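You operate a simulated robot arm through the tools that you are given. There is no shell and no other tool. Be economical: measure what you need, move in short steps, check, and stop when the job is done.

The job below is to be done with a simulated robot arm. You get a single attempt, and the scene is never put back.

Task
Pour glaze over a cup as the card by the basin says.
Fine: its number and glaze. Slide both rails to the CUP marks, stand the cup on them rim down and coat it all round from the labelled jug by the basin. Jug back; the cup goes rim down on the wire rack. Set down upright: what you pick out.

Only the result counts: the job must be done as asked and must still hold three seconds after the hand-in. Knocking over, shifting, dropping, spilling or breaking anything else fails it.

Robot
A 7-joint arm with a two-finger parallel gripper, hanging from a carriage that runs on a rail from [-1443, -3] to [837, 2] (x, y) and turns from -338 to 349 degrees about z. Base frame: it is fixed where the carriage stands at the start and does not move with it; the origin is on the floor, on the carriage's upright axis, x ahead of it, y to its left, z up. Units: mm, degrees, N and s.
With the tool pointing down near the work surface it reaches from about 240 to 680 mm from the robot's upright axis, wherever it stands. Its first joint turns from -166.0 to 166.0 degrees. Places, roughly: blue rail [600, 400, 1000]; green rail [600, 200, 1000]; rails over the basin [700, 300, 1000]; teal dial [500, 400, 900]; wire rack [600, -400, 900]. Payload 3.91 kg.
The tool frame sits at the grasp point between the pads (the TCP): z along the fingers, y along the line on which they close. The tips reach 30 mm beyond it. The gripper opens to 110 mm. The fingers are 20 mm wide and 10 mm thick; the gripper's body (48 by 112 mm) begins 55 mm behind the TCP.
Orientation is told as [roll, pitch, yaw] about the base's x, y, z axes, in that order, counted from this pose: with the fingers straight down and closing along the base's y, the tool's x points along the base's -x, its y along +y and its z along -z.

Tools
- The arm moves only by the tool jog_arm. Its argument "rows" is a list of rows, each a list of 6 numbers: the shift along the base's x, y, z in units of 500 mm (1.0 is 500 mm), then the turn, a rotation vector about the base's x, y, z in units of 60 degrees (1.0 is 60 degrees). In form: [[tx, ty, tz, wx, wy, wz], ...]. A call has 1 to 12 rows; each row is the pose to reach, as a shift and turn from the pose commanded when the call began. "fingers" is the closure in counts, from 0 (fully open) to 255 (shut), set as the call begins (left out, the last holds). A call with a number of a shift or a turn outside -1 to 1 is refused whole. Each row takes 0.2 s and may step no farther than 50 mm and 8.6 degrees from the row before; otherwise, or with a gripper value out of range, the whole call is refused. A pose out of reach is approached as far as the arm can. The call stops where the force on the tool passes 40 N (or 10 N more than at its start, if that is more) or the arm is blocked; 0.2 s more then pass. The fingers move at their own pace (about 108 mm/s each) and stop on an object; they squeeze with about 45 N. The grip force told is the motor's: it shows also when the fingers shut on nothing. Time passes only in rows, and 0.2 s behind the last, so rows that repeat a pose let the fingers close. The reply holds the time, the measured pose of the TCP, the force on the tool along the base axes, the opening and the grip force, in the units named above and with some noise, with the torque about the TCP (base axes, N m) and any sound that the robot's microphone picked up, and new pictures: "pictures" is both (left out), scene, wrist or none.
- Cameras (640 x 400 px; columns grow to the right, rows downward): "scene" is now at [284.3, -8.1, 1466]; the picture's right is [-0.10, -0.99, 0.00], its down [-0.61, 0.06, -0.79] and it looks along [0.78, -0.08, -0.61] (base axes); focal length 214 px, centre (320, 200). "wrist" rides on the gripper at [72, 17, -103] in the tool frame; the picture's right is [-0.23, 0.97, 0.00], its down [-0.76, -0.18, -0.62] and it looks along [-0.61, -0.14, 0.78] (tool axes); focal length 222 px, centre (320, 200). There is no depth. A picture from a camera that has moved, and an enlarged one, comes with that camera's place and axes in the base frame and with its lens.
- move_column(by): slides the trunk up (or, below 0, down) by that many mm; the arm and the scene camera ride with it, the base frame stays. It gives what a move gives, with no picture.
- steer(legs): drives the robot by 1 to 6 legs, each [ahead, left, turn to the left] in mm, mm and degrees, along the robot's own axes; the way and the turn of a leg run together, so that a leg with both is an arc; at most 1500 mm and 180 degrees a leg. The arm and the cameras ride along, it lands a little off, and it stops where it bumps. It keeps to its track: a leg is cut to what the track allows. It gives what a move gives, and a new picture of the scene camera.
- head_to(pan, tilt): turns the head with the scene camera to pan (to the left, within 155 degrees either way) and tilt (down, from -29 to 69), counted from straight ahead of the robot. It gives what a move gives, and a new picture of the scene camera.
- inspect(camera, box): a new picture of the part [left, top, right, bottom] of that camera's present view, enlarged. No time passes.
- sign_off(): hands the job in; it is judged then, once.

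Work in short steps. Places have to be worked out from the pictures, the camera data and where the tool is seen: move nearer, look again, correct. Check each grasp and each placing, and mend what went wrong. You have 120 turns and 260 pictures in all, those below and enlarged ones among them. Open the gripper and draw the arm clear of the work before you hand the job in, unless the task says otherwise; then end with one line.

The tools are called by a JSON object that holds its "op" and its "data". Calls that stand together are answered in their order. jog_arm: Moves the arm, as the interface text tells. Its arguments: {"type":"object","properties":{"rows":{"type":"array","items":{"type":"array","items":{"type":"number"}}},"fingers":{"type":"number"},"pictures":{"type":"string","enum":["both","scene","wrist","none"]}},"required":["rows"]} The other tools are called the same way: move_column (by) slides the trunk up or down; steer (legs) drives the base; head_to (pan, tilt) turns the head that bears the scene camera; inspect (camera, box) takes an enlarged picture of a part of a camera's view; sign_off () hands the job in.

At the start:

```text
clock: 0.0
position: [393.9, -105.1, 1365.0]
tool_rot: [5.3, 2.1, -0.1]
force: [-1.1, -0.5, 0.4]
torque: [0.02, 0.01, 0.0]
grip_width: 110.2
finger_force: 0.1
trunk travel left (down, up): [-134.0, 446.0]
robot x, y, heading: [0.1, -0.8, -0.0]
head pan, tilt: [-6.0, 37.9]
```

scene: 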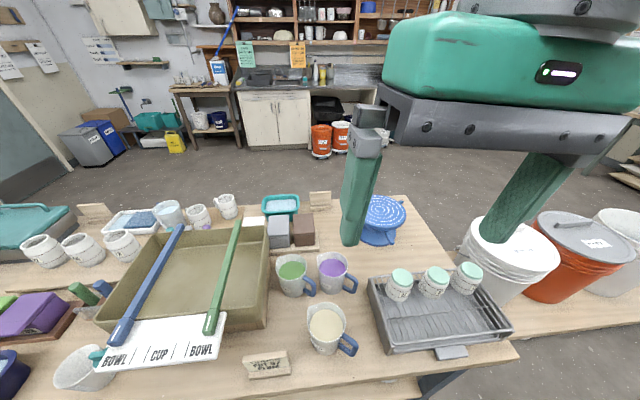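
wrist: 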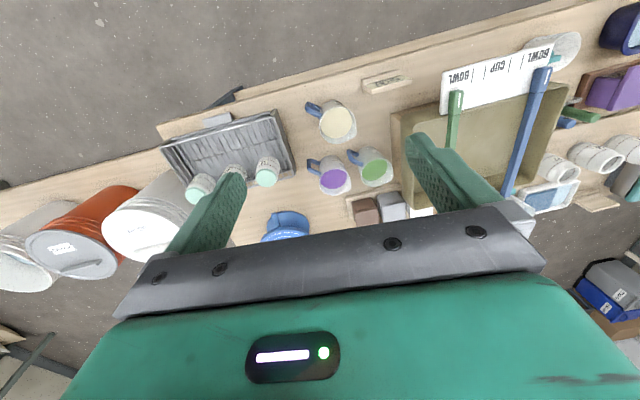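

The scene shows a basin with two rails, three jugs, a rack with cups, and a card near the basin. I'll enlarge the relevant parts.

{"op": "inspect", "data": {"camera": "scene", "box": [230, 330, 310, 390]}}

{"op": "inspect", "data": {"camera": "scene", "box": [60, 180, 260, 300]}}

{"op": "inspect", "data": {"camera": "scene", "box": [50, 280, 250, 400]}}

{"op": "inspect", "data": {"camera": "scene", "box": [250, 180, 410, 360]}}

```text
6.67 times, centred on (270, 360) of scene
camera zoom: at [284.3, -8.1, 1466.0], right [-0.1, -0.99, 0.0], down [-0.61, 0.06, -0.79], along [0.78, -0.08, -0.61], focal length 1430 px, centre (653, -867)
```

zoom: 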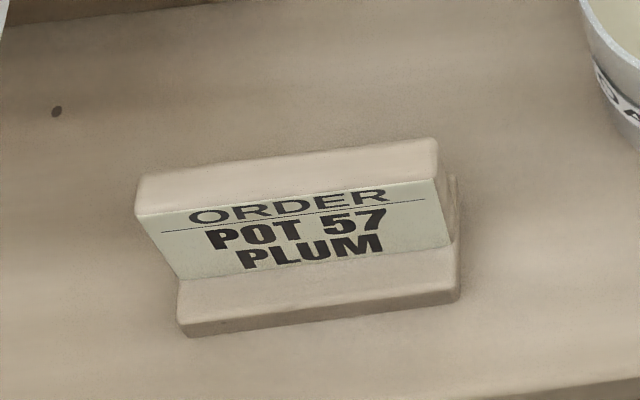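

```text
3.20 times, centred on (160, 240) of scene
camera zoom: at [284.3, -8.1, 1466.0], right [-0.1, -0.99, 0.0], down [-0.61, 0.06, -0.79], along [0.78, -0.08, -0.61], focal length 686 px, centre (832, 72)
```

zoom: 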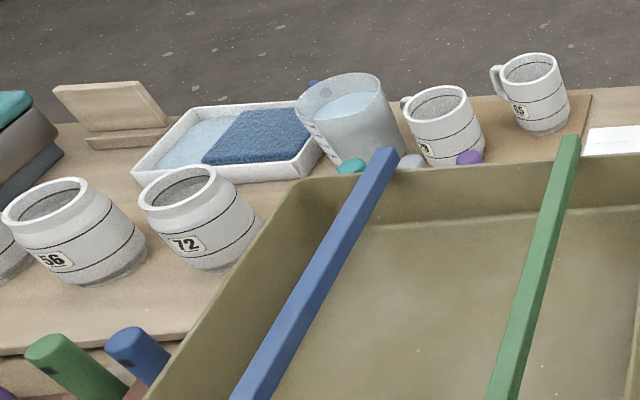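

```text
3.20 times, centred on (150, 340) of scene
camera zoom: at [284.3, -8.1, 1466.0], right [-0.1, -0.99, 0.0], down [-0.61, 0.06, -0.79], along [0.78, -0.08, -0.61], focal length 686 px, centre (864, -248)
```

zoom: 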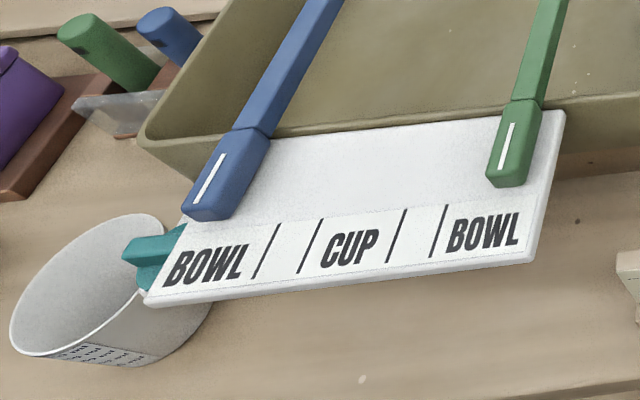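

```text
2.22 times, centred on (330, 270) of scene
camera zoom: at [284.3, -8.1, 1466.0], right [-0.1, -0.99, 0.0], down [-0.61, 0.06, -0.79], along [0.78, -0.08, -0.61], focal length 477 px, centre (298, 44)
```

zoom: 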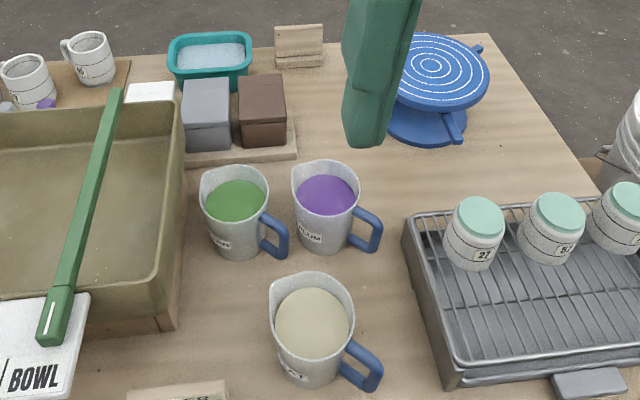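

Order: pot 57 in plum. I'll read the numbers on all the cups and jugs.

{"op": "inspect", "data": {"camera": "scene", "box": [10, 215, 150, 275]}}

{"op": "inspect", "data": {"camera": "scene", "box": [145, 185, 265, 245]}}

{"op": "inspect", "data": {"camera": "scene", "box": [360, 250, 500, 340]}}

{"op": "inspect", "data": {"camera": "scene", "box": [265, 240, 375, 310]}}

{"op": "inspect", "data": {"camera": "scene", "box": [0, 260, 120, 400]}}

```text
4.57 times, centred on (80, 245) of scene
camera zoom: at [284.3, -8.1, 1466.0], right [-0.1, -0.99, 0.0], down [-0.61, 0.06, -0.79], along [0.78, -0.08, -0.61], focal length 980 px, centre (1417, -6)
```

zoom: 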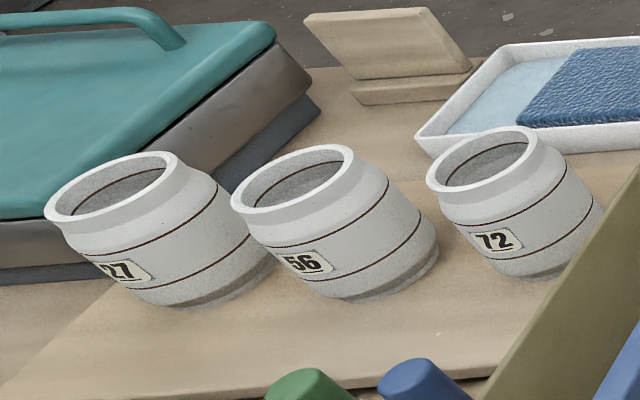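

```text
5.33 times, centred on (205, 215) of scene
camera zoom: at [284.3, -8.1, 1466.0], right [-0.1, -0.99, 0.0], down [-0.61, 0.06, -0.79], along [0.78, -0.08, -0.61], focal length 1144 px, centre (933, 120)
```

zoom: 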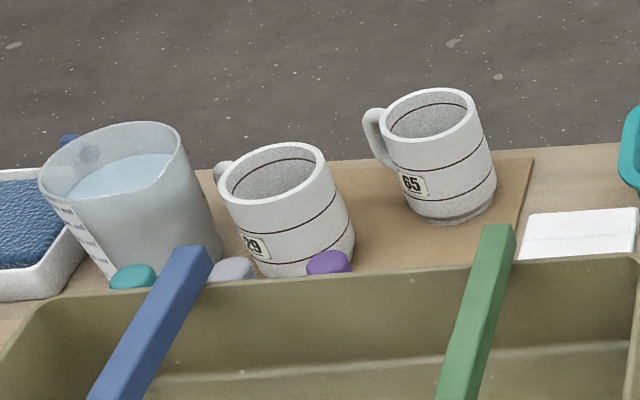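

```text
4.44 times, centred on (430, 295) of scene
camera zoom: at [284.3, -8.1, 1466.0], right [-0.1, -0.99, 0.0], down [-0.61, 0.06, -0.79], along [0.78, -0.08, -0.61], focal length 953 px, centre (-169, -222)
```

zoom: 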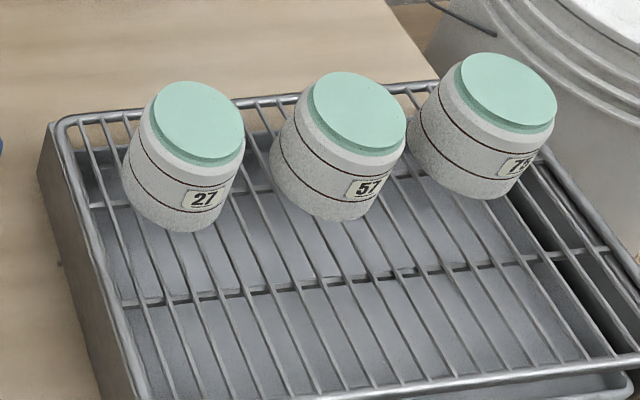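

```text
5.71 times, centred on (320, 275) of scene
camera zoom: at [284.3, -8.1, 1466.0], right [-0.1, -0.99, 0.0], down [-0.61, 0.06, -0.79], along [0.78, -0.08, -0.61], focal length 1226 px, centre (320, -229)
```

zoom: 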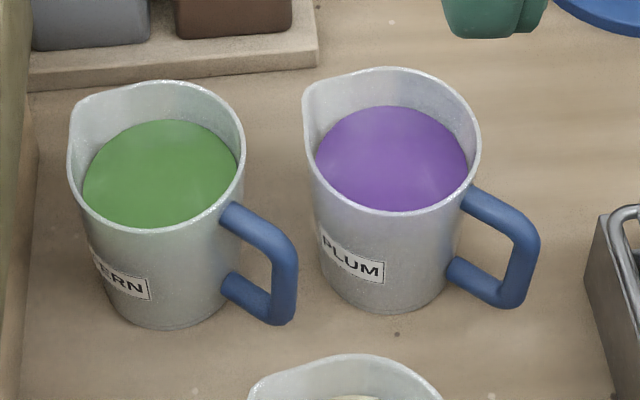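

```text
2.86 times, centred on (60, 330) of scene
camera zoom: at [284.3, -8.1, 1466.0], right [-0.1, -0.99, 0.0], down [-0.61, 0.06, -0.79], along [0.78, -0.08, -0.61], focal length 613 px, centre (1063, -171)
```

zoom: 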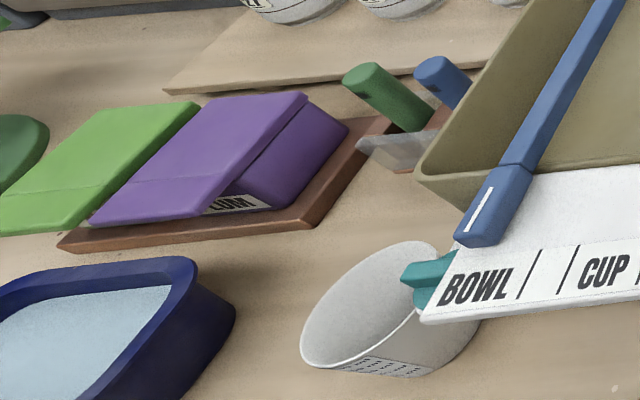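

Cup 57 stands rim down on the rack, and the plum jug is by the basin. Next I'll look at the dial and rail area from nearer overhead.

{"op": "head_to", "data": {"pan": 35, "tilt": 60}}

```text
clock: 1.1
position: [395.2, -106.0, 1362.9]
tool_rot: [5.7, 2.1, -0.1]
force: [-0.2, 0.1, -0.4]
torque: [-0.04, 0.01, -0.02]
grip_width: 110.1
finger_force: 0.1
trunk travel left (down, up): [-134.0, 446.0]
robot x, y, heading: [0.3, 4.1, -0.1]
head pan, tilt: [35.0, 60.0]
camera scene: at [253.1, 39.1, 1436.1], right [0.57, -0.82, 0.0], down [-0.71, -0.5, -0.5], along [0.41, 0.29, -0.87], focal length 214 px, centre (320, 200)
```

scene: 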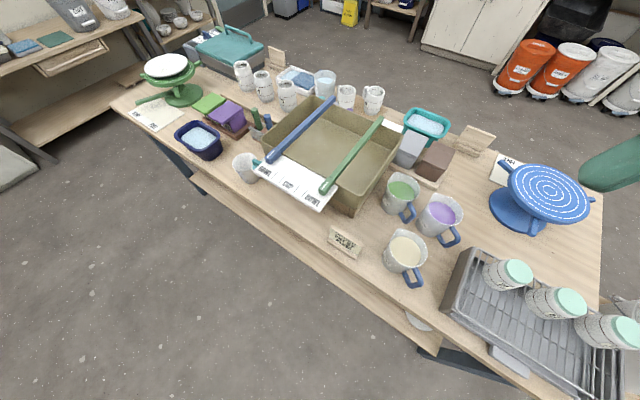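

{"op": "inspect", "data": {"camera": "scene", "box": [220, 90, 400, 215]}}

{"op": "inspect", "data": {"camera": "scene", "box": [370, 150, 530, 260]}}

{"op": "inspect", "data": {"camera": "scene", "box": [110, 40, 240, 160]}}

{"op": "inspect", "data": {"camera": "scene", "box": [430, 230, 640, 390]}}

```text
3.20 times, centred on (310, 152) of scene
camera zoom: at [253.1, 39.1, 1436.1], right [0.57, -0.82, 0.0], down [-0.71, -0.5, -0.5], along [0.41, 0.29, -0.87], focal length 686 px, centre (352, 352)
```

zoom: 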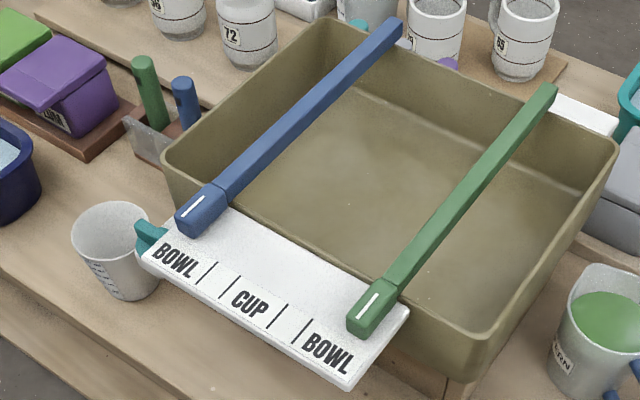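

```text
3.64 times, centred on (450, 205) of scene
camera zoom: at [253.1, 39.1, 1436.1], right [0.57, -0.82, 0.0], down [-0.71, -0.5, -0.5], along [0.41, 0.29, -0.87], focal length 780 px, centre (-153, 182)
```

zoom: 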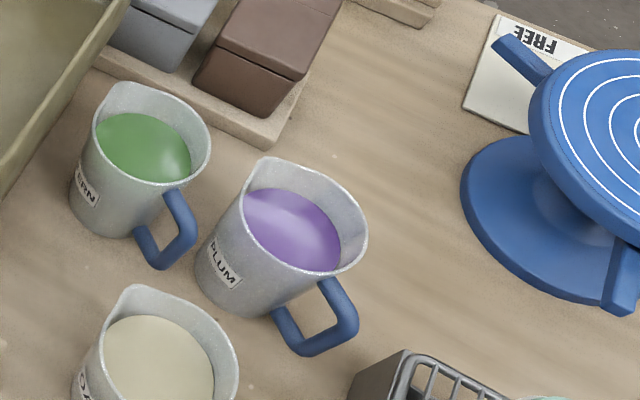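

```text
3.33 times, centred on (175, 100) of scene
camera zoom: at [253.1, 39.1, 1436.1], right [0.57, -0.82, 0.0], down [-0.71, -0.5, -0.5], along [0.41, 0.29, -0.87], focal length 715 px, centre (803, 533)
```

zoom: 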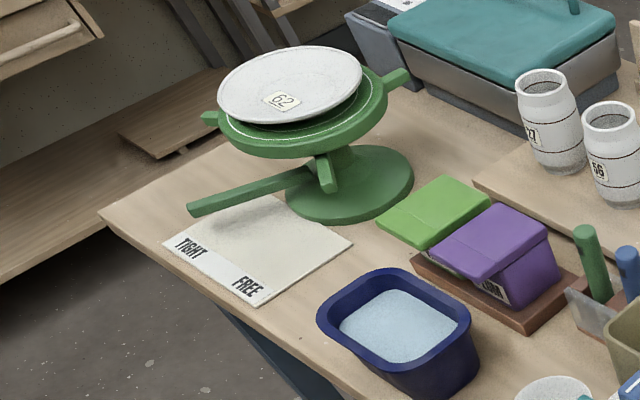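

```text
2.50 times, centred on (535, 310) of scene
camera zoom: at [253.1, 39.1, 1436.1], right [0.57, -0.82, 0.0], down [-0.71, -0.5, -0.5], along [0.41, 0.29, -0.87], focal length 536 px, centre (-218, -75)
```

zoom: 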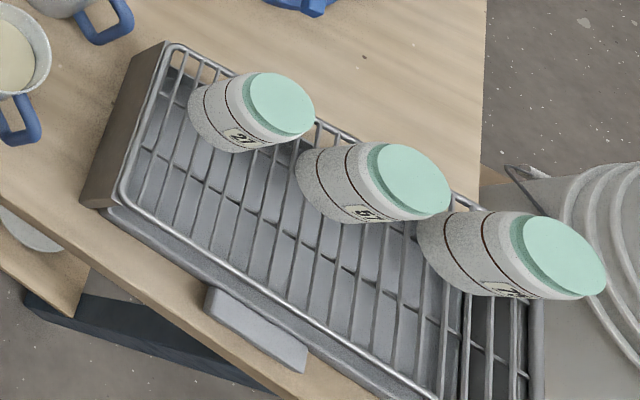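

The marks read BOWL | | CUP | | BOWL, so the CUP marks should be the inner two lines. Something teal sits at the left end of the plate, so I'll bring the wrist camera over it.

{"op": "jog_arm", "data": {"rows": [[0, 0.08, -0.04, 0, 0, 0], [0, 0.16, -0.08, 0, 0, 0], [0, 0.24, -0.12, 0, 0, 0], [0, 0.32, -0.16, 0, 0, 0], [0, 0.4, -0.2, 0, 0, 0], [0, 0.48, -0.24, 0, 0, 0], [0, 0.56, -0.28, 0, 0, 0], [0, 0.64, -0.32, 0, 0, 0], [0, 0.72, -0.36, 0, 0, 0], [0, 0.8, -0.4, 0, 0, 0], [0, 0.88, -0.44, 0, 0, 0], [0, 0.96, -0.48, 0, 0, 0]]}}

```text
clock: 1.6
position: [394.9, -56.3, 1341.6]
tool_rot: [5.6, 2.2, -0.3]
force: [10.9, -17.3, 5.3]
torque: [2.21, 1.83, 1.2]
grip_width: 110.1
finger_force: 0.0
trunk travel left (down, up): [-134.0, 446.0]
robot x, y, heading: [-3.1, -0.1, 0.1]
head pan, tilt: [35.0, 60.0]
stopped in row 2: the force on the tool passed its limit at 105 N (the readings are from after the stop); the commanded pose is now the measured one
camera scene: at [251.6, 40.0, 1435.6], right [0.59, -0.8, 0.0], down [-0.7, -0.52, -0.49], along [0.4, 0.29, -0.87], focal length 214 px, centre (320, 200)
camera wrist: at [325.8, -48.3, 1449.9], right [0.23, 0.97, 0.09], down [0.78, -0.24, 0.57], along [0.58, -0.07, -0.81], focal length 222 px, centre (320, 200)
```

scene: 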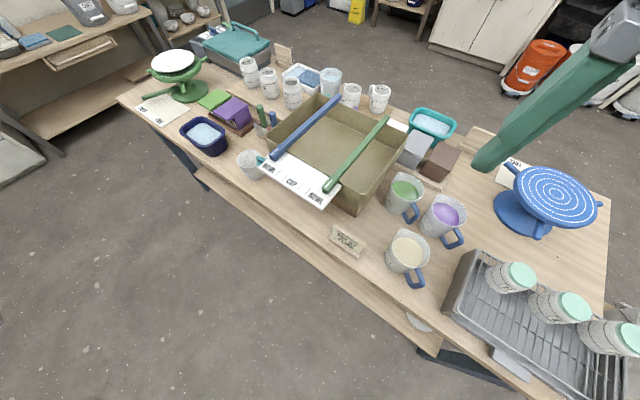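
wrist: 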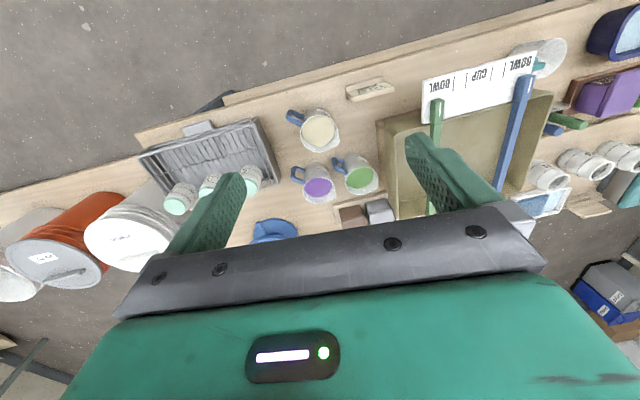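

The arm struck the camera head, so I back off, go forward and down first, then sweep left well clear of it.

{"op": "jog_arm", "data": {"rows": [[0.0, -0.08, 0, 0, 0, 0], [0.07, -0.08, -0.06, 0, 0, 0], [0.14, -0.08, -0.12, 0, 0, 0], [0.2, -0.06, -0.19, 0, 0, 0], [0.24, 0.0, -0.24, 0, 0, 0], [0.25, 0.08, -0.28, 0, 0, 0], [0.25, 0.17, -0.3, 0, 0, 0], [0.25, 0.26, -0.3, 0, 0, 0], [0.23, 0.35, -0.3, 0, 0, 0], [0.2, 0.44, -0.3, 0, 0, 0], [0.17, 0.53, -0.3, 0, 0, 0], [0.13, 0.62, -0.3, 0, 0, 0]]}}

```text
clock: 4.2
position: [460.6, 257.7, 1192.4]
tool_rot: [5.5, 2.1, -0.1]
force: [0.2, -0.5, -0.7]
torque: [0.0, -0.03, 0.0]
grip_width: 110.0
finger_force: 0.2
trunk travel left (down, up): [-134.0, 446.0]
robot x, y, heading: [-0.9, 3.2, -0.2]
head pan, tilt: [35.0, 60.0]
camera scene: at [253.0, 39.2, 1436.1], right [0.57, -0.82, 0.0], down [-0.71, -0.5, -0.5], along [0.41, 0.29, -0.87], focal length 214 px, centre (320, 200)
camera wrist: at [390.8, 266.3, 1301.1], right [0.23, 0.97, 0.09], down [0.78, -0.24, 0.57], along [0.58, -0.07, -0.81], focal length 222 px, centre (320, 200)
```

scene: 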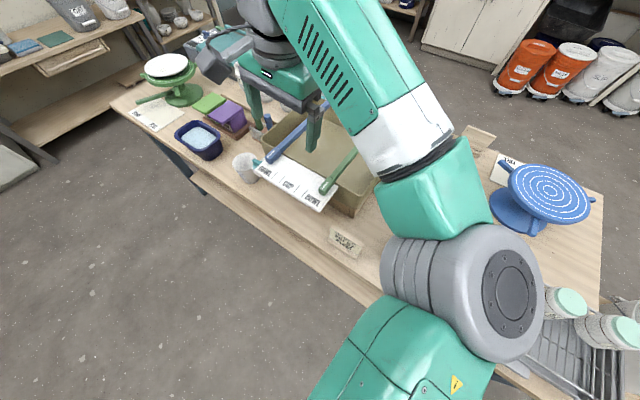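
wrist: 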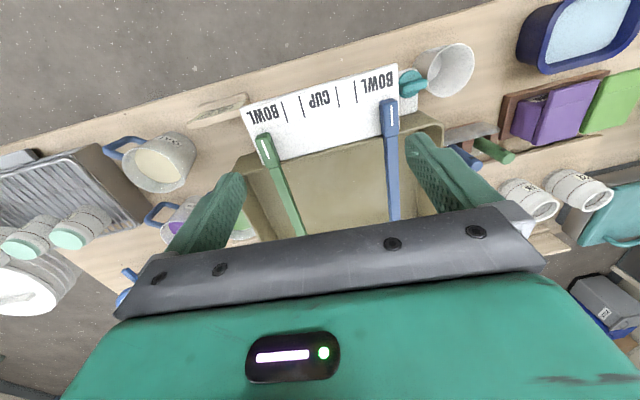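

{"op": "inspect", "data": {"camera": "wrist", "box": [230, 40, 480, 180]}}

{"op": "inspect", "data": {"camera": "wrist", "box": [370, 40, 470, 110]}}

```text
2.56 times, centred on (355, 110) of wrist
camera zoom: at [390.8, 266.3, 1301.1], right [0.23, 0.97, 0.09], down [0.78, -0.24, 0.57], along [0.58, -0.07, -0.81], focal length 569 px, centre (230, 430)
```

zoom: 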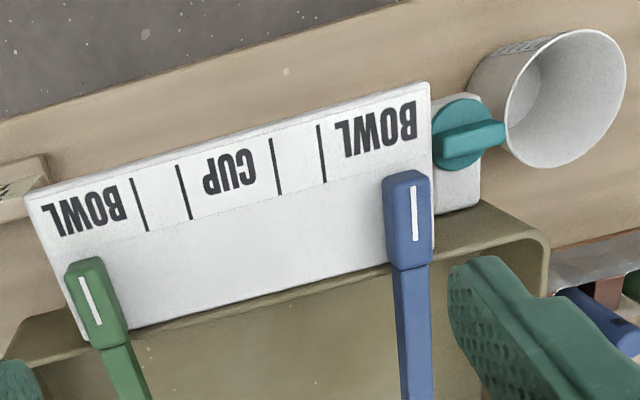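

```text
5.71 times, centred on (420, 75) of wrist
camera zoom: at [390.8, 266.3, 1301.1], right [0.23, 0.97, 0.09], down [0.78, -0.24, 0.57], along [0.58, -0.07, -0.81], focal length 1269 px, centre (-251, 914)
```

zoom: 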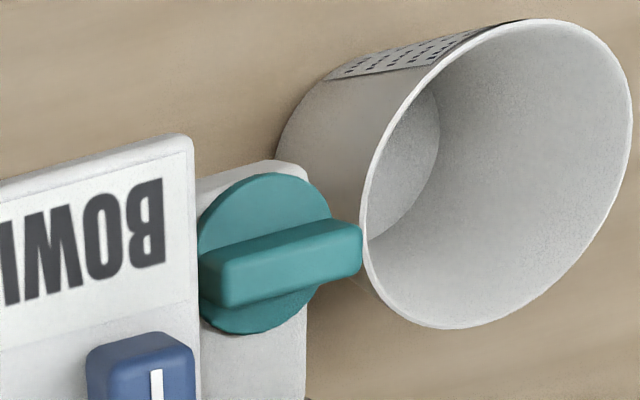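

The dial is a knob with a bar at roughly (485, 430, 925), perhaps a rail lock. I'll move closer to see whether it carries markings.

{"op": "jog_arm", "data": {"rows": [[-0.02, 0.06, -0.053, 0, 0, 0], [-0.04, 0.12, -0.107, 0, 0, 0], [-0.06, 0.18, -0.16, 0, 0, 0], [-0.08, 0.24, -0.213, 0, 0, 0], [-0.1, 0.3, -0.267, 0, 0, 0], [-0.12, 0.356, -0.32, 0, 0, 0]]}}

```text
clock: 5.6
position: [401.3, 431.1, 1030.8]
tool_rot: [5.5, 2.1, -0.2]
force: [-0.5, 1.0, -0.6]
torque: [-0.01, 0.03, -0.01]
grip_width: 110.1
finger_force: 0.1
trunk travel left (down, up): [-134.0, 446.0]
robot x, y, heading: [-2.3, -1.0, 0.1]
head pan, tilt: [35.0, 60.0]
camera scene: at [252.8, 39.2, 1436.1], right [0.57, -0.82, 0.0], down [-0.71, -0.5, -0.5], along [0.41, 0.29, -0.87], focal length 214 px, centre (320, 200)
camera wrist: at [331.4, 440.6, 1139.6], right [0.23, 0.97, 0.09], down [0.78, -0.24, 0.57], along [0.58, -0.07, -0.81], focal length 222 px, centre (320, 200)
```

scene: 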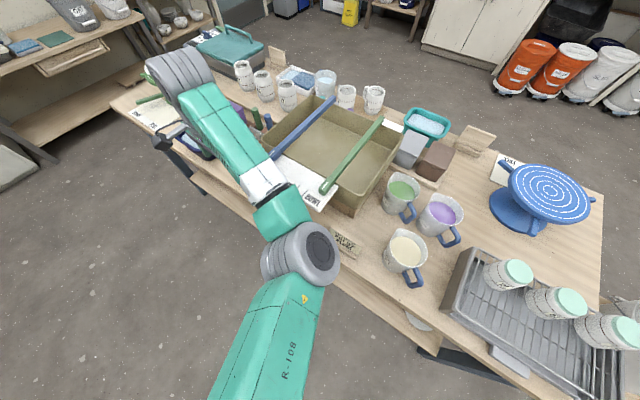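
wrist: 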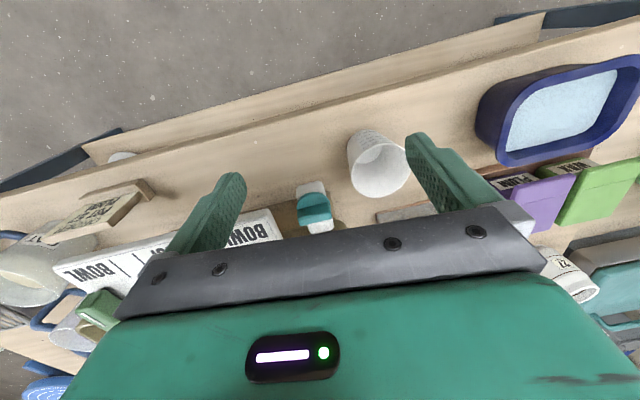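

{"op": "inspect", "data": {"camera": "wrist", "box": [270, 170, 370, 240]}}

{"op": "inspect", "data": {"camera": "wrist", "box": [50, 170, 220, 260]}}

```text
5.71 times, centred on (320, 205) of wrist
camera zoom: at [331.4, 440.6, 1139.6], right [0.23, 0.97, 0.09], down [0.78, -0.24, 0.57], along [0.58, -0.07, -0.81], focal length 1269 px, centre (320, 171)
```

zoom: 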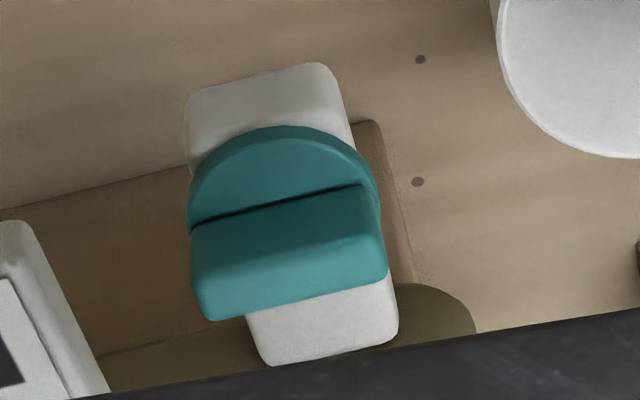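

```text
3.76 times, centred on (135, 215) of wrist
camera zoom: at [331.4, 440.6, 1139.6], right [0.23, 0.97, 0.09], down [0.78, -0.24, 0.57], along [0.58, -0.07, -0.81], focal length 836 px, centre (1016, 144)
```

zoom: 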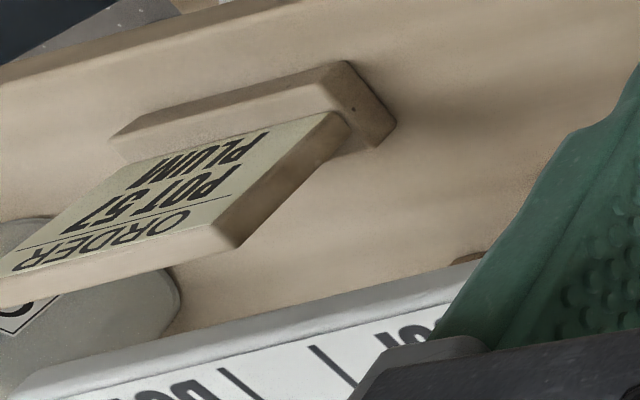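

No labels on the dial. I'll lift, straighten the tool, and then drive the carriage forward for better reach before trying a rail.

{"op": "jog_arm", "data": {"rows": [[0, 0, 0.09, 0, 0, 0], [0, 0, 0.18, 0, 0, 0], [0.02, -0.07, 0.24, -0.03, -0.01, 0], [0.04, -0.15, 0.29, -0.06, -0.02, 0], [0.07, -0.23, 0.32, -0.09, -0.035, 0], [0.098, -0.302, 0.338, -0.092, -0.035, 0]], "pictures": "none"}}

{"op": "steer", "data": {"legs": [[180, 0, 0]]}}

```text
clock: 7.0
position: [445.8, 281.3, 1201.0]
tool_rot: [0.0, 0.0, -0.1]
force: [0.5, 0.1, 0.4]
torque: [-0.01, -0.01, 0.01]
grip_width: 109.8
finger_force: 0.1
trunk travel left (down, up): [-134.0, 446.0]
robot x, y, heading: [0.7, 0.3, 0.0]
head pan, tilt: [35.0, 60.0]
```

```text
clock: 8.5
position: [623.7, 284.7, 1200.4]
tool_rot: [0.0, 0.1, 0.1]
force: [-0.1, 0.0, 0.6]
torque: [-0.02, 0.05, 0.01]
grip_width: 110.0
finger_force: 0.1
trunk travel left (down, up): [-134.0, 446.0]
robot x, y, heading: [177.2, 0.7, 0.2]
head pan, tilt: [35.0, 60.0]
camera scene: at [430.7, 40.3, 1436.1], right [0.58, -0.82, 0.0], down [-0.71, -0.5, -0.5], along [0.41, 0.29, -0.87], focal length 214 px, centre (320, 200)
```

scene: 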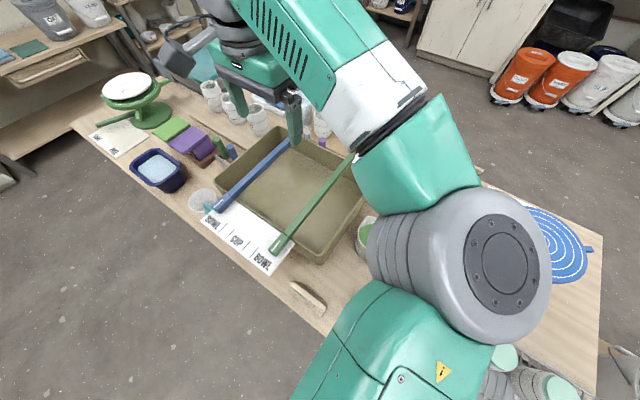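

Now hover over the green rail (y≈193), with open fingers straddling it, and check with the wrist camera.

{"op": "jog_arm", "data": {"rows": [[-0.012, -0.046, -0.06, 0, 0, 0], [-0.024, -0.092, -0.12, 0, 0, 0], [-0.036, -0.138, -0.18, 0, 0, 0], [-0.048, -0.184, -0.24, 0, 0, 0]]}}

```text
clock: 9.5
position: [598.8, 192.7, 1081.1]
tool_rot: [0.0, 0.0, 0.0]
force: [-0.6, -0.2, 0.4]
torque: [-0.03, -0.02, -0.01]
grip_width: 109.9
finger_force: 0.1
trunk travel left (down, up): [-134.0, 446.0]
robot x, y, heading: [178.2, 1.3, 0.2]
head pan, tilt: [35.0, 60.0]
camera scene: at [430.5, 40.3, 1436.1], right [0.58, -0.82, 0.0], down [-0.71, -0.5, -0.5], along [0.41, 0.29, -0.87], focal length 214 px, centre (320, 200)
camera wrist: at [526.0, 210.6, 1185.9], right [0.23, 0.97, 0.0], down [0.76, -0.18, 0.62], along [0.61, -0.14, -0.78], focal length 222 px, centre (320, 200)
```

scene: 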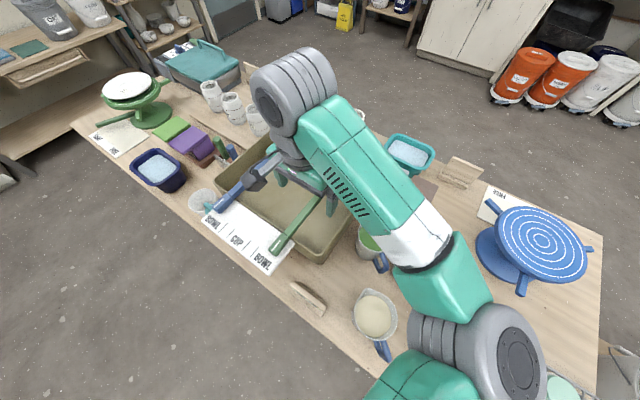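
wrist: 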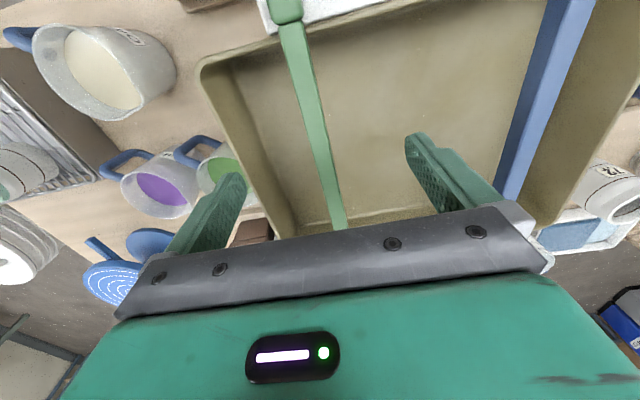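

The rail lies between the fingers; I narrow the opening to ~60 mm and lower so the pads straddle it.

{"op": "jog_arm", "data": {"rows": [[0, 0, 0, 0, 0, 0], [0, 0, 0, 0, 0, 0], [0, 0, -0.08, 0, 0, 0], [0, 0, -0.14, 0, 0, 0], [0, 0, -0.172, 0, 0, 0]], "fingers": 116, "pictures": "wrist"}}

```text
clock: 10.7
position: [598.6, 194.0, 993.9]
tool_rot: [0.0, 0.0, -0.1]
force: [-0.7, -0.1, 0.3]
torque: [-0.04, -0.01, 0.02]
grip_width: 60.0
finger_force: 0.1
trunk travel left (down, up): [-134.0, 446.0]
robot x, y, heading: [177.3, 0.8, 0.2]
head pan, tilt: [35.0, 60.0]
camera wrist: at [526.9, 212.1, 1099.3], right [0.23, 0.97, 0.0], down [0.76, -0.18, 0.62], along [0.61, -0.14, -0.78], focal length 222 px, centre (320, 200)
```

wrist: 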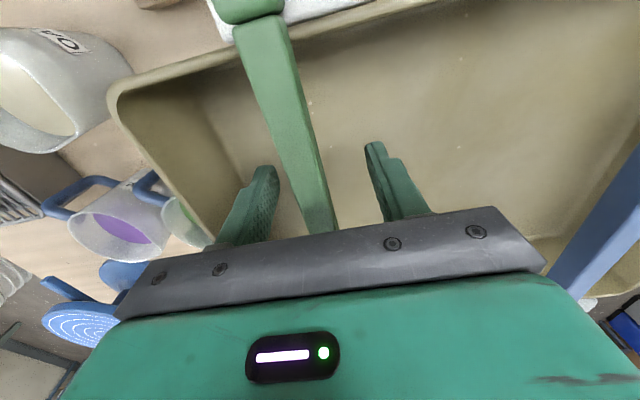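

Fingers straddle the rail; close on it to check the grip.

{"op": "jog_arm", "data": {"rows": [[0, 0, 0, 0, 0, 0], [0, 0, 0, 0, 0, 0], [0, 0, 0, 0, 0, 0]], "fingers": 255, "pictures": "wrist"}}

```text
clock: 11.5
position: [600.4, 193.2, 995.2]
tool_rot: [-0.1, 0.0, 0.0]
force: [1.7, 0.6, -4.8]
torque: [0.01, -0.05, 0.13]
grip_width: 15.8
finger_force: 45.6
trunk travel left (down, up): [-134.0, 446.0]
robot x, y, heading: [174.6, -1.3, 0.2]
head pan, tilt: [35.0, 60.0]
camera wrist: at [527.0, 212.1, 1099.3], right [0.23, 0.97, 0.0], down [0.76, -0.18, 0.62], along [0.61, -0.14, -0.78], focal length 222 px, centre (320, 200)
```

wrist: 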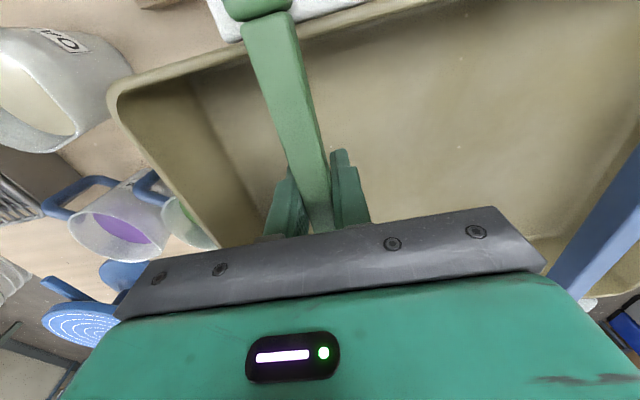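

Gripped on the 16 mm rail at y≈193. I try a small 6 mm slide toward +y and watch the force.

{"op": "jog_arm", "data": {"rows": [[0, 0.004, 0, 0, 0, 0], [0, 0.008, 0, 0, 0, 0], [0, 0.012, 0, 0, 0, 0]], "pictures": "wrist"}}

```text
clock: 12.3
position: [600.3, 199.4, 994.2]
tool_rot: [0.0, 0.0, -0.1]
force: [5.7, -1.3, -13.2]
torque: [-0.03, 0.45, 0.13]
grip_width: 15.3
finger_force: 45.1
trunk travel left (down, up): [-134.0, 446.0]
robot x, y, heading: [180.4, 0.5, 0.1]
head pan, tilt: [35.0, 60.0]
camera wrist: at [527.0, 216.4, 1099.3], right [0.23, 0.97, 0.0], down [0.76, -0.18, 0.62], along [0.61, -0.14, -0.78], focal length 222 px, centre (320, 200)
```

wrist: 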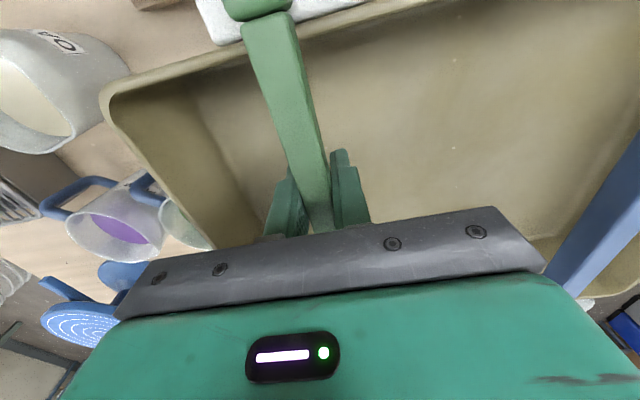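

The rail moves easily with the gripper. Continue sliding about 50 mm further, then check against the CUP mark.

{"op": "jog_arm", "data": {"rows": [[0, 0.016, 0.002, 0, 0, 0], [0, 0.032, 0.004, 0, 0, 0], [0, 0.048, 0.004, 0, 0, 0], [0, 0.064, 0.004, 0, 0, 0], [0, 0.08, 0.004, 0, 0, 0], [0, 0.096, 0.004, 0, 0, 0]]}}

```text
clock: 13.7
position: [600.1, 245.5, 997.1]
tool_rot: [0.1, 0.2, -0.1]
force: [10.7, -0.1, -37.2]
torque: [0.01, 0.24, 0.09]
grip_width: 15.7
finger_force: 45.0
trunk travel left (down, up): [-134.0, 446.0]
robot x, y, heading: [178.8, -0.5, 0.0]
head pan, tilt: [35.0, 60.0]
camera scene: at [430.4, 39.4, 1435.9], right [0.58, -0.82, 0.0], down [-0.71, -0.5, -0.5], along [0.41, 0.29, -0.87], focal length 214 px, centre (320, 200)
camera wrist: at [526.6, 262.4, 1100.6], right [0.23, 0.97, 0.0], down [0.76, -0.18, 0.62], along [0.61, -0.14, -0.78], focal length 222 px, centre (320, 200)
```

scene: 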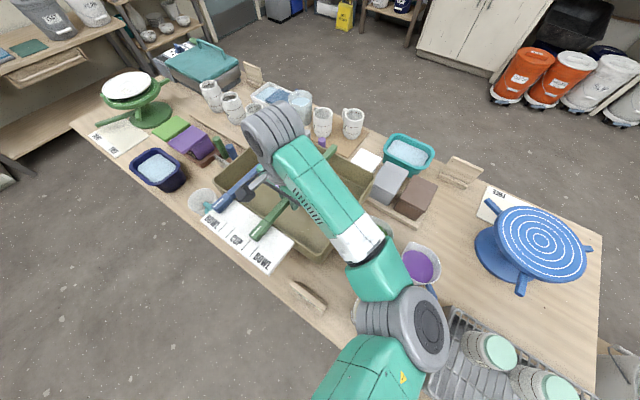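
wrist: 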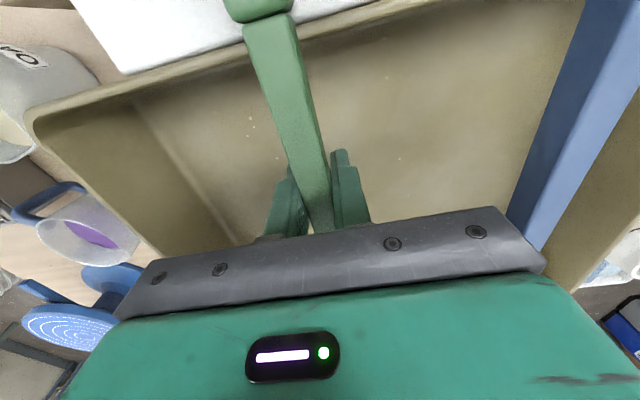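

{"op": "inspect", "data": {"camera": "scene", "box": [195, 180, 305, 280]}}

```text
4.00 times, centred on (250, 230) of scene
camera zoom: at [430.4, 39.4, 1435.9], right [0.58, -0.82, 0.0], down [-0.71, -0.5, -0.5], along [0.41, 0.29, -0.87], focal length 858 px, centre (600, 80)
```

zoom: 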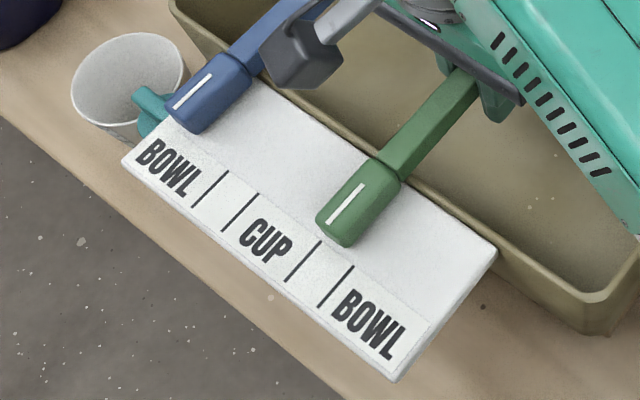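

The green index is near the inner-right mark, about 5 mm short by my estimate. I nudge +5 mm, ease the z load, release, lift, and view with the wrist camera aligned in y with the mark.

{"op": "jog_arm", "data": {"rows": [[0, 0.0, -0.004, 0, 0, 0], [0, 0.005, -0.006, 0, 0, 0], [0, 0.01, -0.006, 0, 0, 0], [0, 0.01, -0.006, 0, 0, 0]], "pictures": "none"}}

{"op": "jog_arm", "data": {"rows": [[0, 0, 0, 0, 0, 0], [0, 0, 0, 0, 0, 0], [0, 0, 0.08, 0, 0, 0], [0, 0, 0.16, 0, 0, 0], [-0.08, -0.03, 0.2, 0, 0, 0], [-0.16, -0.03, 0.2, 0, 0, 0], [-0.24, -0.03, 0.2, 0, 0, 0], [-0.3, -0.03, 0.2, 0, 0, 0]], "fingers": 160}}

```text
clock: 14.7
position: [599.0, 251.6, 995.5]
tool_rot: [0.2, -0.2, 0.1]
force: [-10.8, -1.9, 37.1]
torque: [-0.1, 0.07, 0.07]
grip_width: 15.5
finger_force: 44.9
trunk travel left (down, up): [-134.0, 446.0]
robot x, y, heading: [173.5, 1.4, 0.1]
head pan, tilt: [35.0, 60.0]
```

```text
clock: 16.5
position: [448.7, 234.7, 1092.1]
tool_rot: [0.0, -0.1, 0.0]
force: [0.5, 0.0, -0.4]
torque: [0.02, -0.02, 0.02]
grip_width: 41.0
finger_force: 0.1
trunk travel left (down, up): [-134.0, 446.0]
robot x, y, heading: [179.2, 0.6, 0.2]
head pan, tilt: [35.0, 60.0]
camera scene: at [430.5, 40.3, 1436.0], right [0.58, -0.82, 0.0], down [-0.71, -0.5, -0.5], along [0.41, 0.29, -0.87], focal length 214 px, centre (320, 200)
camera wrist: at [375.2, 253.3, 1197.4], right [0.23, 0.97, 0.0], down [0.76, -0.18, 0.62], along [0.61, -0.14, -0.78], focal length 222 px, centre (320, 200)
```

scene: 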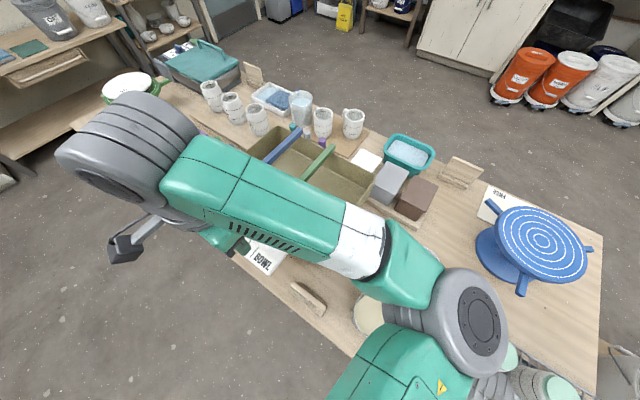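
wrist: 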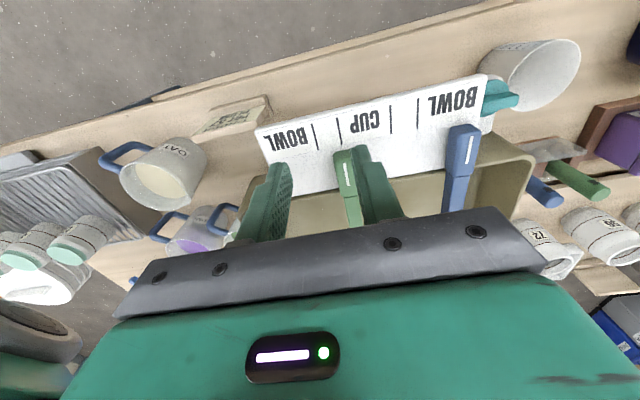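

{"op": "inspect", "data": {"camera": "wrist", "box": [250, 80, 500, 220]}}

{"op": "inspect", "data": {"camera": "wrist", "box": [310, 110, 390, 200]}}

```text
2.56 times, centred on (375, 150) of wrist
camera zoom: at [375.2, 253.3, 1197.4], right [0.23, 0.97, 0.0], down [0.76, -0.18, 0.62], along [0.61, -0.14, -0.78], focal length 569 px, centre (179, 328)
```

zoom: 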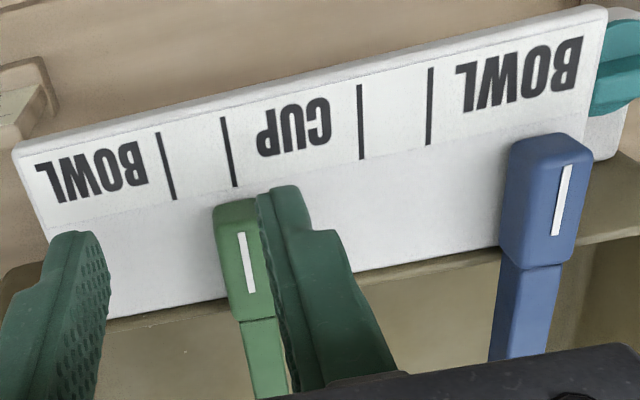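

```text
4.44 times, centred on (350, 155) of wrist
camera zoom: at [375.2, 253.3, 1197.4], right [0.23, 0.97, 0.0], down [0.76, -0.18, 0.62], along [0.61, -0.14, -0.78], focal length 987 px, centre (187, 400)
```

zoom: 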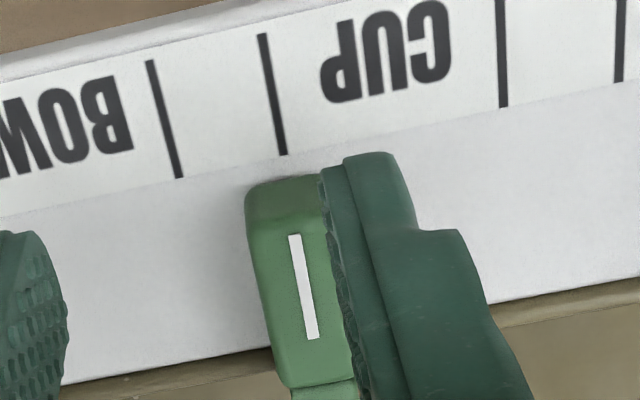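

Green index is within ~1 mm of its mark (y≈252.5). The blue index is at y≈367.7 and must go to ≈301, so I go over the blue rail.

{"op": "jog_arm", "data": {"rows": [[0.04, 0.05, 0.02, 0, 0, 0], [0.1, 0.1, 0.02, 0, 0, 0], [0.16, 0.16, 0.02, 0, 0, 0], [0.22, 0.21, 0.01, 0, 0, 0], [0.27, 0.25, 0, 0, 0, 0], [0.302, 0.266, -0.04, 0, 0, 0], [0.302, 0.266, -0.12, 0, 0, 0], [0.302, 0.266, -0.195, 0, 0, 0]], "fingers": 116, "pictures": "wrist"}}

```text
clock: 18.3
position: [600.9, 368.1, 997.8]
tool_rot: [0.0, 0.0, -0.1]
force: [0.4, 0.2, -0.4]
torque: [0.02, -0.02, -0.02]
grip_width: 59.8
finger_force: 0.1
trunk travel left (down, up): [-134.0, 446.0]
robot x, y, heading: [177.1, -0.1, 0.4]
head pan, tilt: [35.0, 60.0]
camera wrist: at [526.8, 385.7, 1101.7], right [0.23, 0.97, 0.0], down [0.76, -0.18, 0.62], along [0.61, -0.14, -0.78], focal length 222 px, centre (320, 200)
```

wrist: 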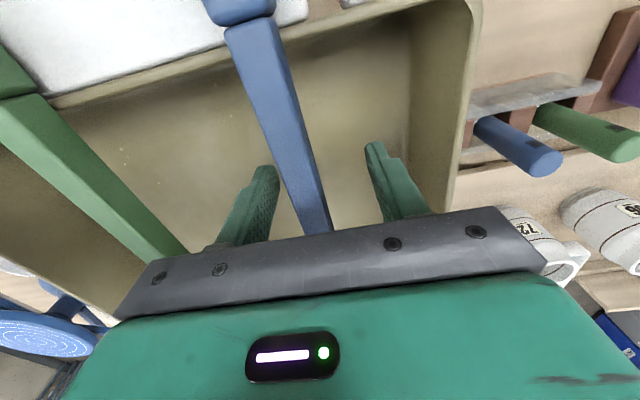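

Straddling the blue rail; close, then slide it −66 mm in y.

{"op": "jog_arm", "data": {"rows": [[0, 0, -0.004, 0, 0, 0], [0, 0, -0.004, 0, 0, 0], [0, 0, -0.004, 0, 0, 0], [0, -0.012, -0.004, 0, 0, 0], [0, -0.028, -0.004, 0, 0, 0], [0, -0.044, -0.004, 0, 0, 0]], "fingers": 255, "pictures": "wrist"}}

```text
clock: 19.7
position: [601.5, 346.9, 994.8]
tool_rot: [0.1, -0.1, 0.1]
force: [2.8, 1.2, -0.4]
torque: [0.1, -0.91, 0.15]
grip_width: 15.6
finger_force: 44.8
trunk travel left (down, up): [-134.0, 446.0]
robot x, y, heading: [177.8, 2.8, 0.2]
head pan, tilt: [35.0, 60.0]
camera wrist: at [528.0, 364.6, 1099.1], right [0.23, 0.97, 0.0], down [0.76, -0.18, 0.62], along [0.61, -0.14, -0.78], focal length 222 px, centre (320, 200)
```

wrist: 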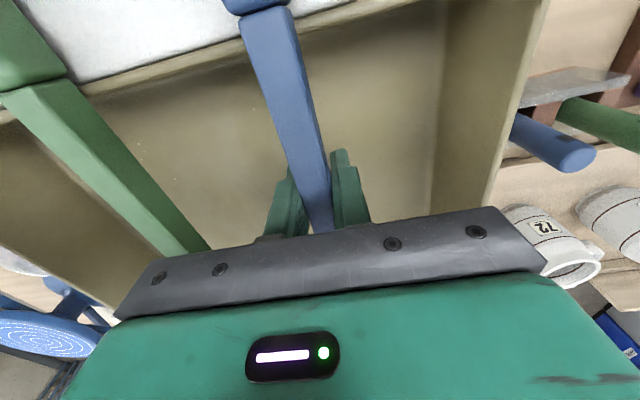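

{"op": "jog_arm", "data": {"rows": [[0, -0.015, 0, 0, 0, 0], [0, -0.03, 0, 0, 0, 0], [0, -0.045, 0, 0, 0, 0], [0, -0.06, 0, 0, 0, 0], [0, -0.075, 0, 0, 0, 0], [0, -0.0915, 0, 0, 0, 0], [0, -0.0915, 0, 0, 0, 0]], "pictures": "none"}}

{"op": "jog_arm", "data": {"rows": [[0, 0, 0, 0, 0, 0], [0, 0, 0, 0, 0, 0], [0, 0, 0.08, 0, 0, 0], [0, 0, 0.16, 0, 0, 0], [-0.08, -0.05, 0.2, 0, 0, 0], [-0.16, -0.05, 0.2, 0, 0, 0], [-0.24, -0.05, 0.22, 0, 0, 0], [-0.3, -0.05, 0.26, 0, 0, 0]], "fingers": 165, "pictures": "wrist"}}

```text
clock: 21.3
position: [602.3, 302.1, 994.9]
tool_rot: [0.1, 0.0, -0.1]
force: [3.7, 0.7, 0.6]
torque: [0.0, 0.54, 0.11]
grip_width: 15.3
finger_force: 44.9
trunk travel left (down, up): [-134.0, 446.0]
robot x, y, heading: [174.6, 3.1, 0.2]
head pan, tilt: [35.0, 60.0]
```

```text
refused: row 5 steps farther than a row can; nothing moved
```

{"op": "jog_arm", "data": {"rows": [[0, 0, 0, 0, 0, 0], [0, 0, 0, 0, 0, 0], [0, 0, 0.08, 0, 0, 0], [0, 0, 0.16, 0, 0, 0], [-0.07, -0.03, 0.2, 0, 0, 0], [-0.15, -0.05, 0.2, 0, 0, 0], [-0.23, -0.05, 0.22, 0, 0, 0], [-0.3, -0.05, 0.26, 0, 0, 0]], "fingers": 165, "pictures": "wrist"}}

{"op": "inspect", "data": {"camera": "wrist", "box": [220, 80, 470, 220]}}

```text
clock: 23.1
position: [452.0, 277.0, 1123.7]
tool_rot: [0.0, -0.1, 0.0]
force: [-0.2, -0.1, -0.6]
torque: [-0.01, 0.01, 0.02]
grip_width: 38.8
finger_force: 0.1
trunk travel left (down, up): [-134.0, 446.0]
robot x, y, heading: [172.2, 4.0, 0.4]
head pan, tilt: [35.0, 60.0]
camera wrist: at [377.8, 294.8, 1228.4], right [0.23, 0.97, 0.0], down [0.76, -0.18, 0.62], along [0.61, -0.14, -0.78], focal length 222 px, centre (320, 200)
```

wrist: 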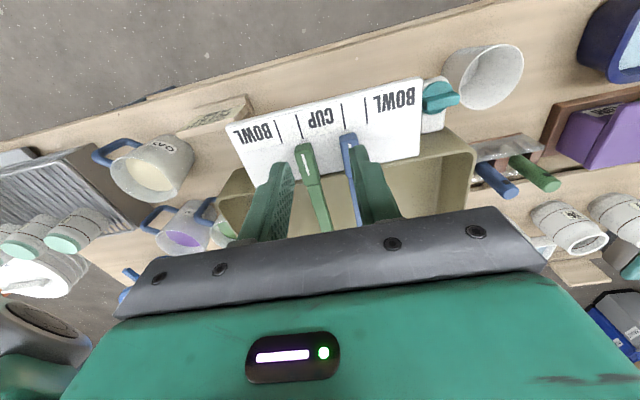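

```text
2.56 times, centred on (345, 150) of wrist
camera zoom: at [377.8, 294.8, 1228.4], right [0.23, 0.97, 0.0], down [0.76, -0.18, 0.62], along [0.61, -0.14, -0.78], focal length 569 px, centre (256, 328)
```

zoom: 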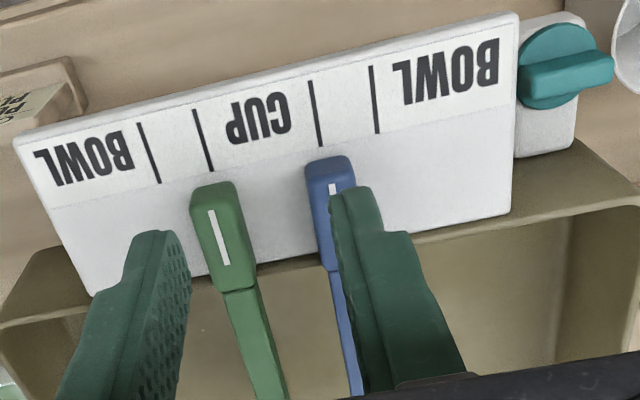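

Both are close; I open the fingers to get an unobstructed close view for fine measurement.

{"op": "jog_arm", "data": {"rows": [[-0.01, -0.02, -0.02, 0, 0, 0], [-0.02, -0.036, -0.05, 0, 0, 0], [-0.02, -0.036, -0.08, 0, 0, 0]], "fingers": 0, "pictures": "wrist"}}

{"op": "inspect", "data": {"camera": "wrist", "box": [240, 100, 400, 200]}}

```text
clock: 23.9
position: [440.8, 258.3, 1083.6]
tool_rot: [0.1, 0.1, -0.1]
force: [-0.2, 0.4, 1.0]
torque: [0.0, 0.02, -0.01]
grip_width: 109.9
finger_force: 0.0
trunk travel left (down, up): [-134.0, 446.0]
robot x, y, heading: [180.6, 1.1, 0.1]
head pan, tilt: [35.0, 60.0]
camera wrist: at [367.4, 276.6, 1188.1], right [0.23, 0.97, 0.0], down [0.76, -0.18, 0.62], along [0.61, -0.14, -0.78], focal length 222 px, centre (320, 200)
```

wrist: 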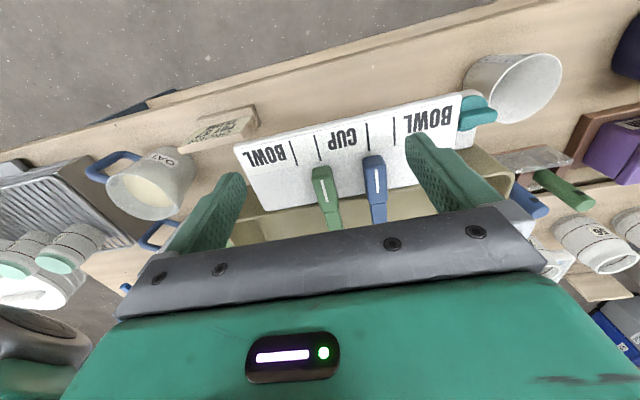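

```text
4.00 times, centred on (320, 150) of wrist
camera zoom: at [367.4, 276.6, 1188.1], right [0.23, 0.97, 0.0], down [0.76, -0.18, 0.62], along [0.61, -0.14, -0.78], focal length 888 px, centre (320, 400)
```

zoom: 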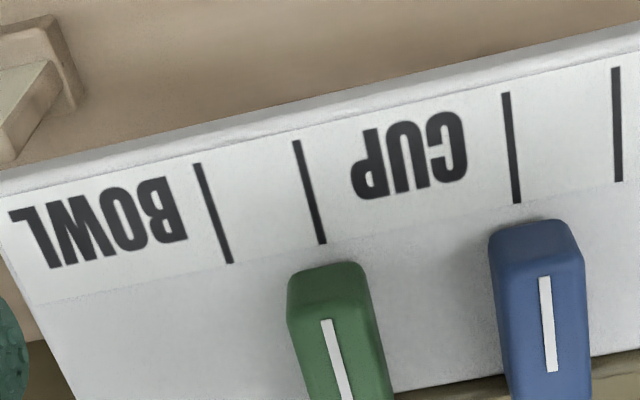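

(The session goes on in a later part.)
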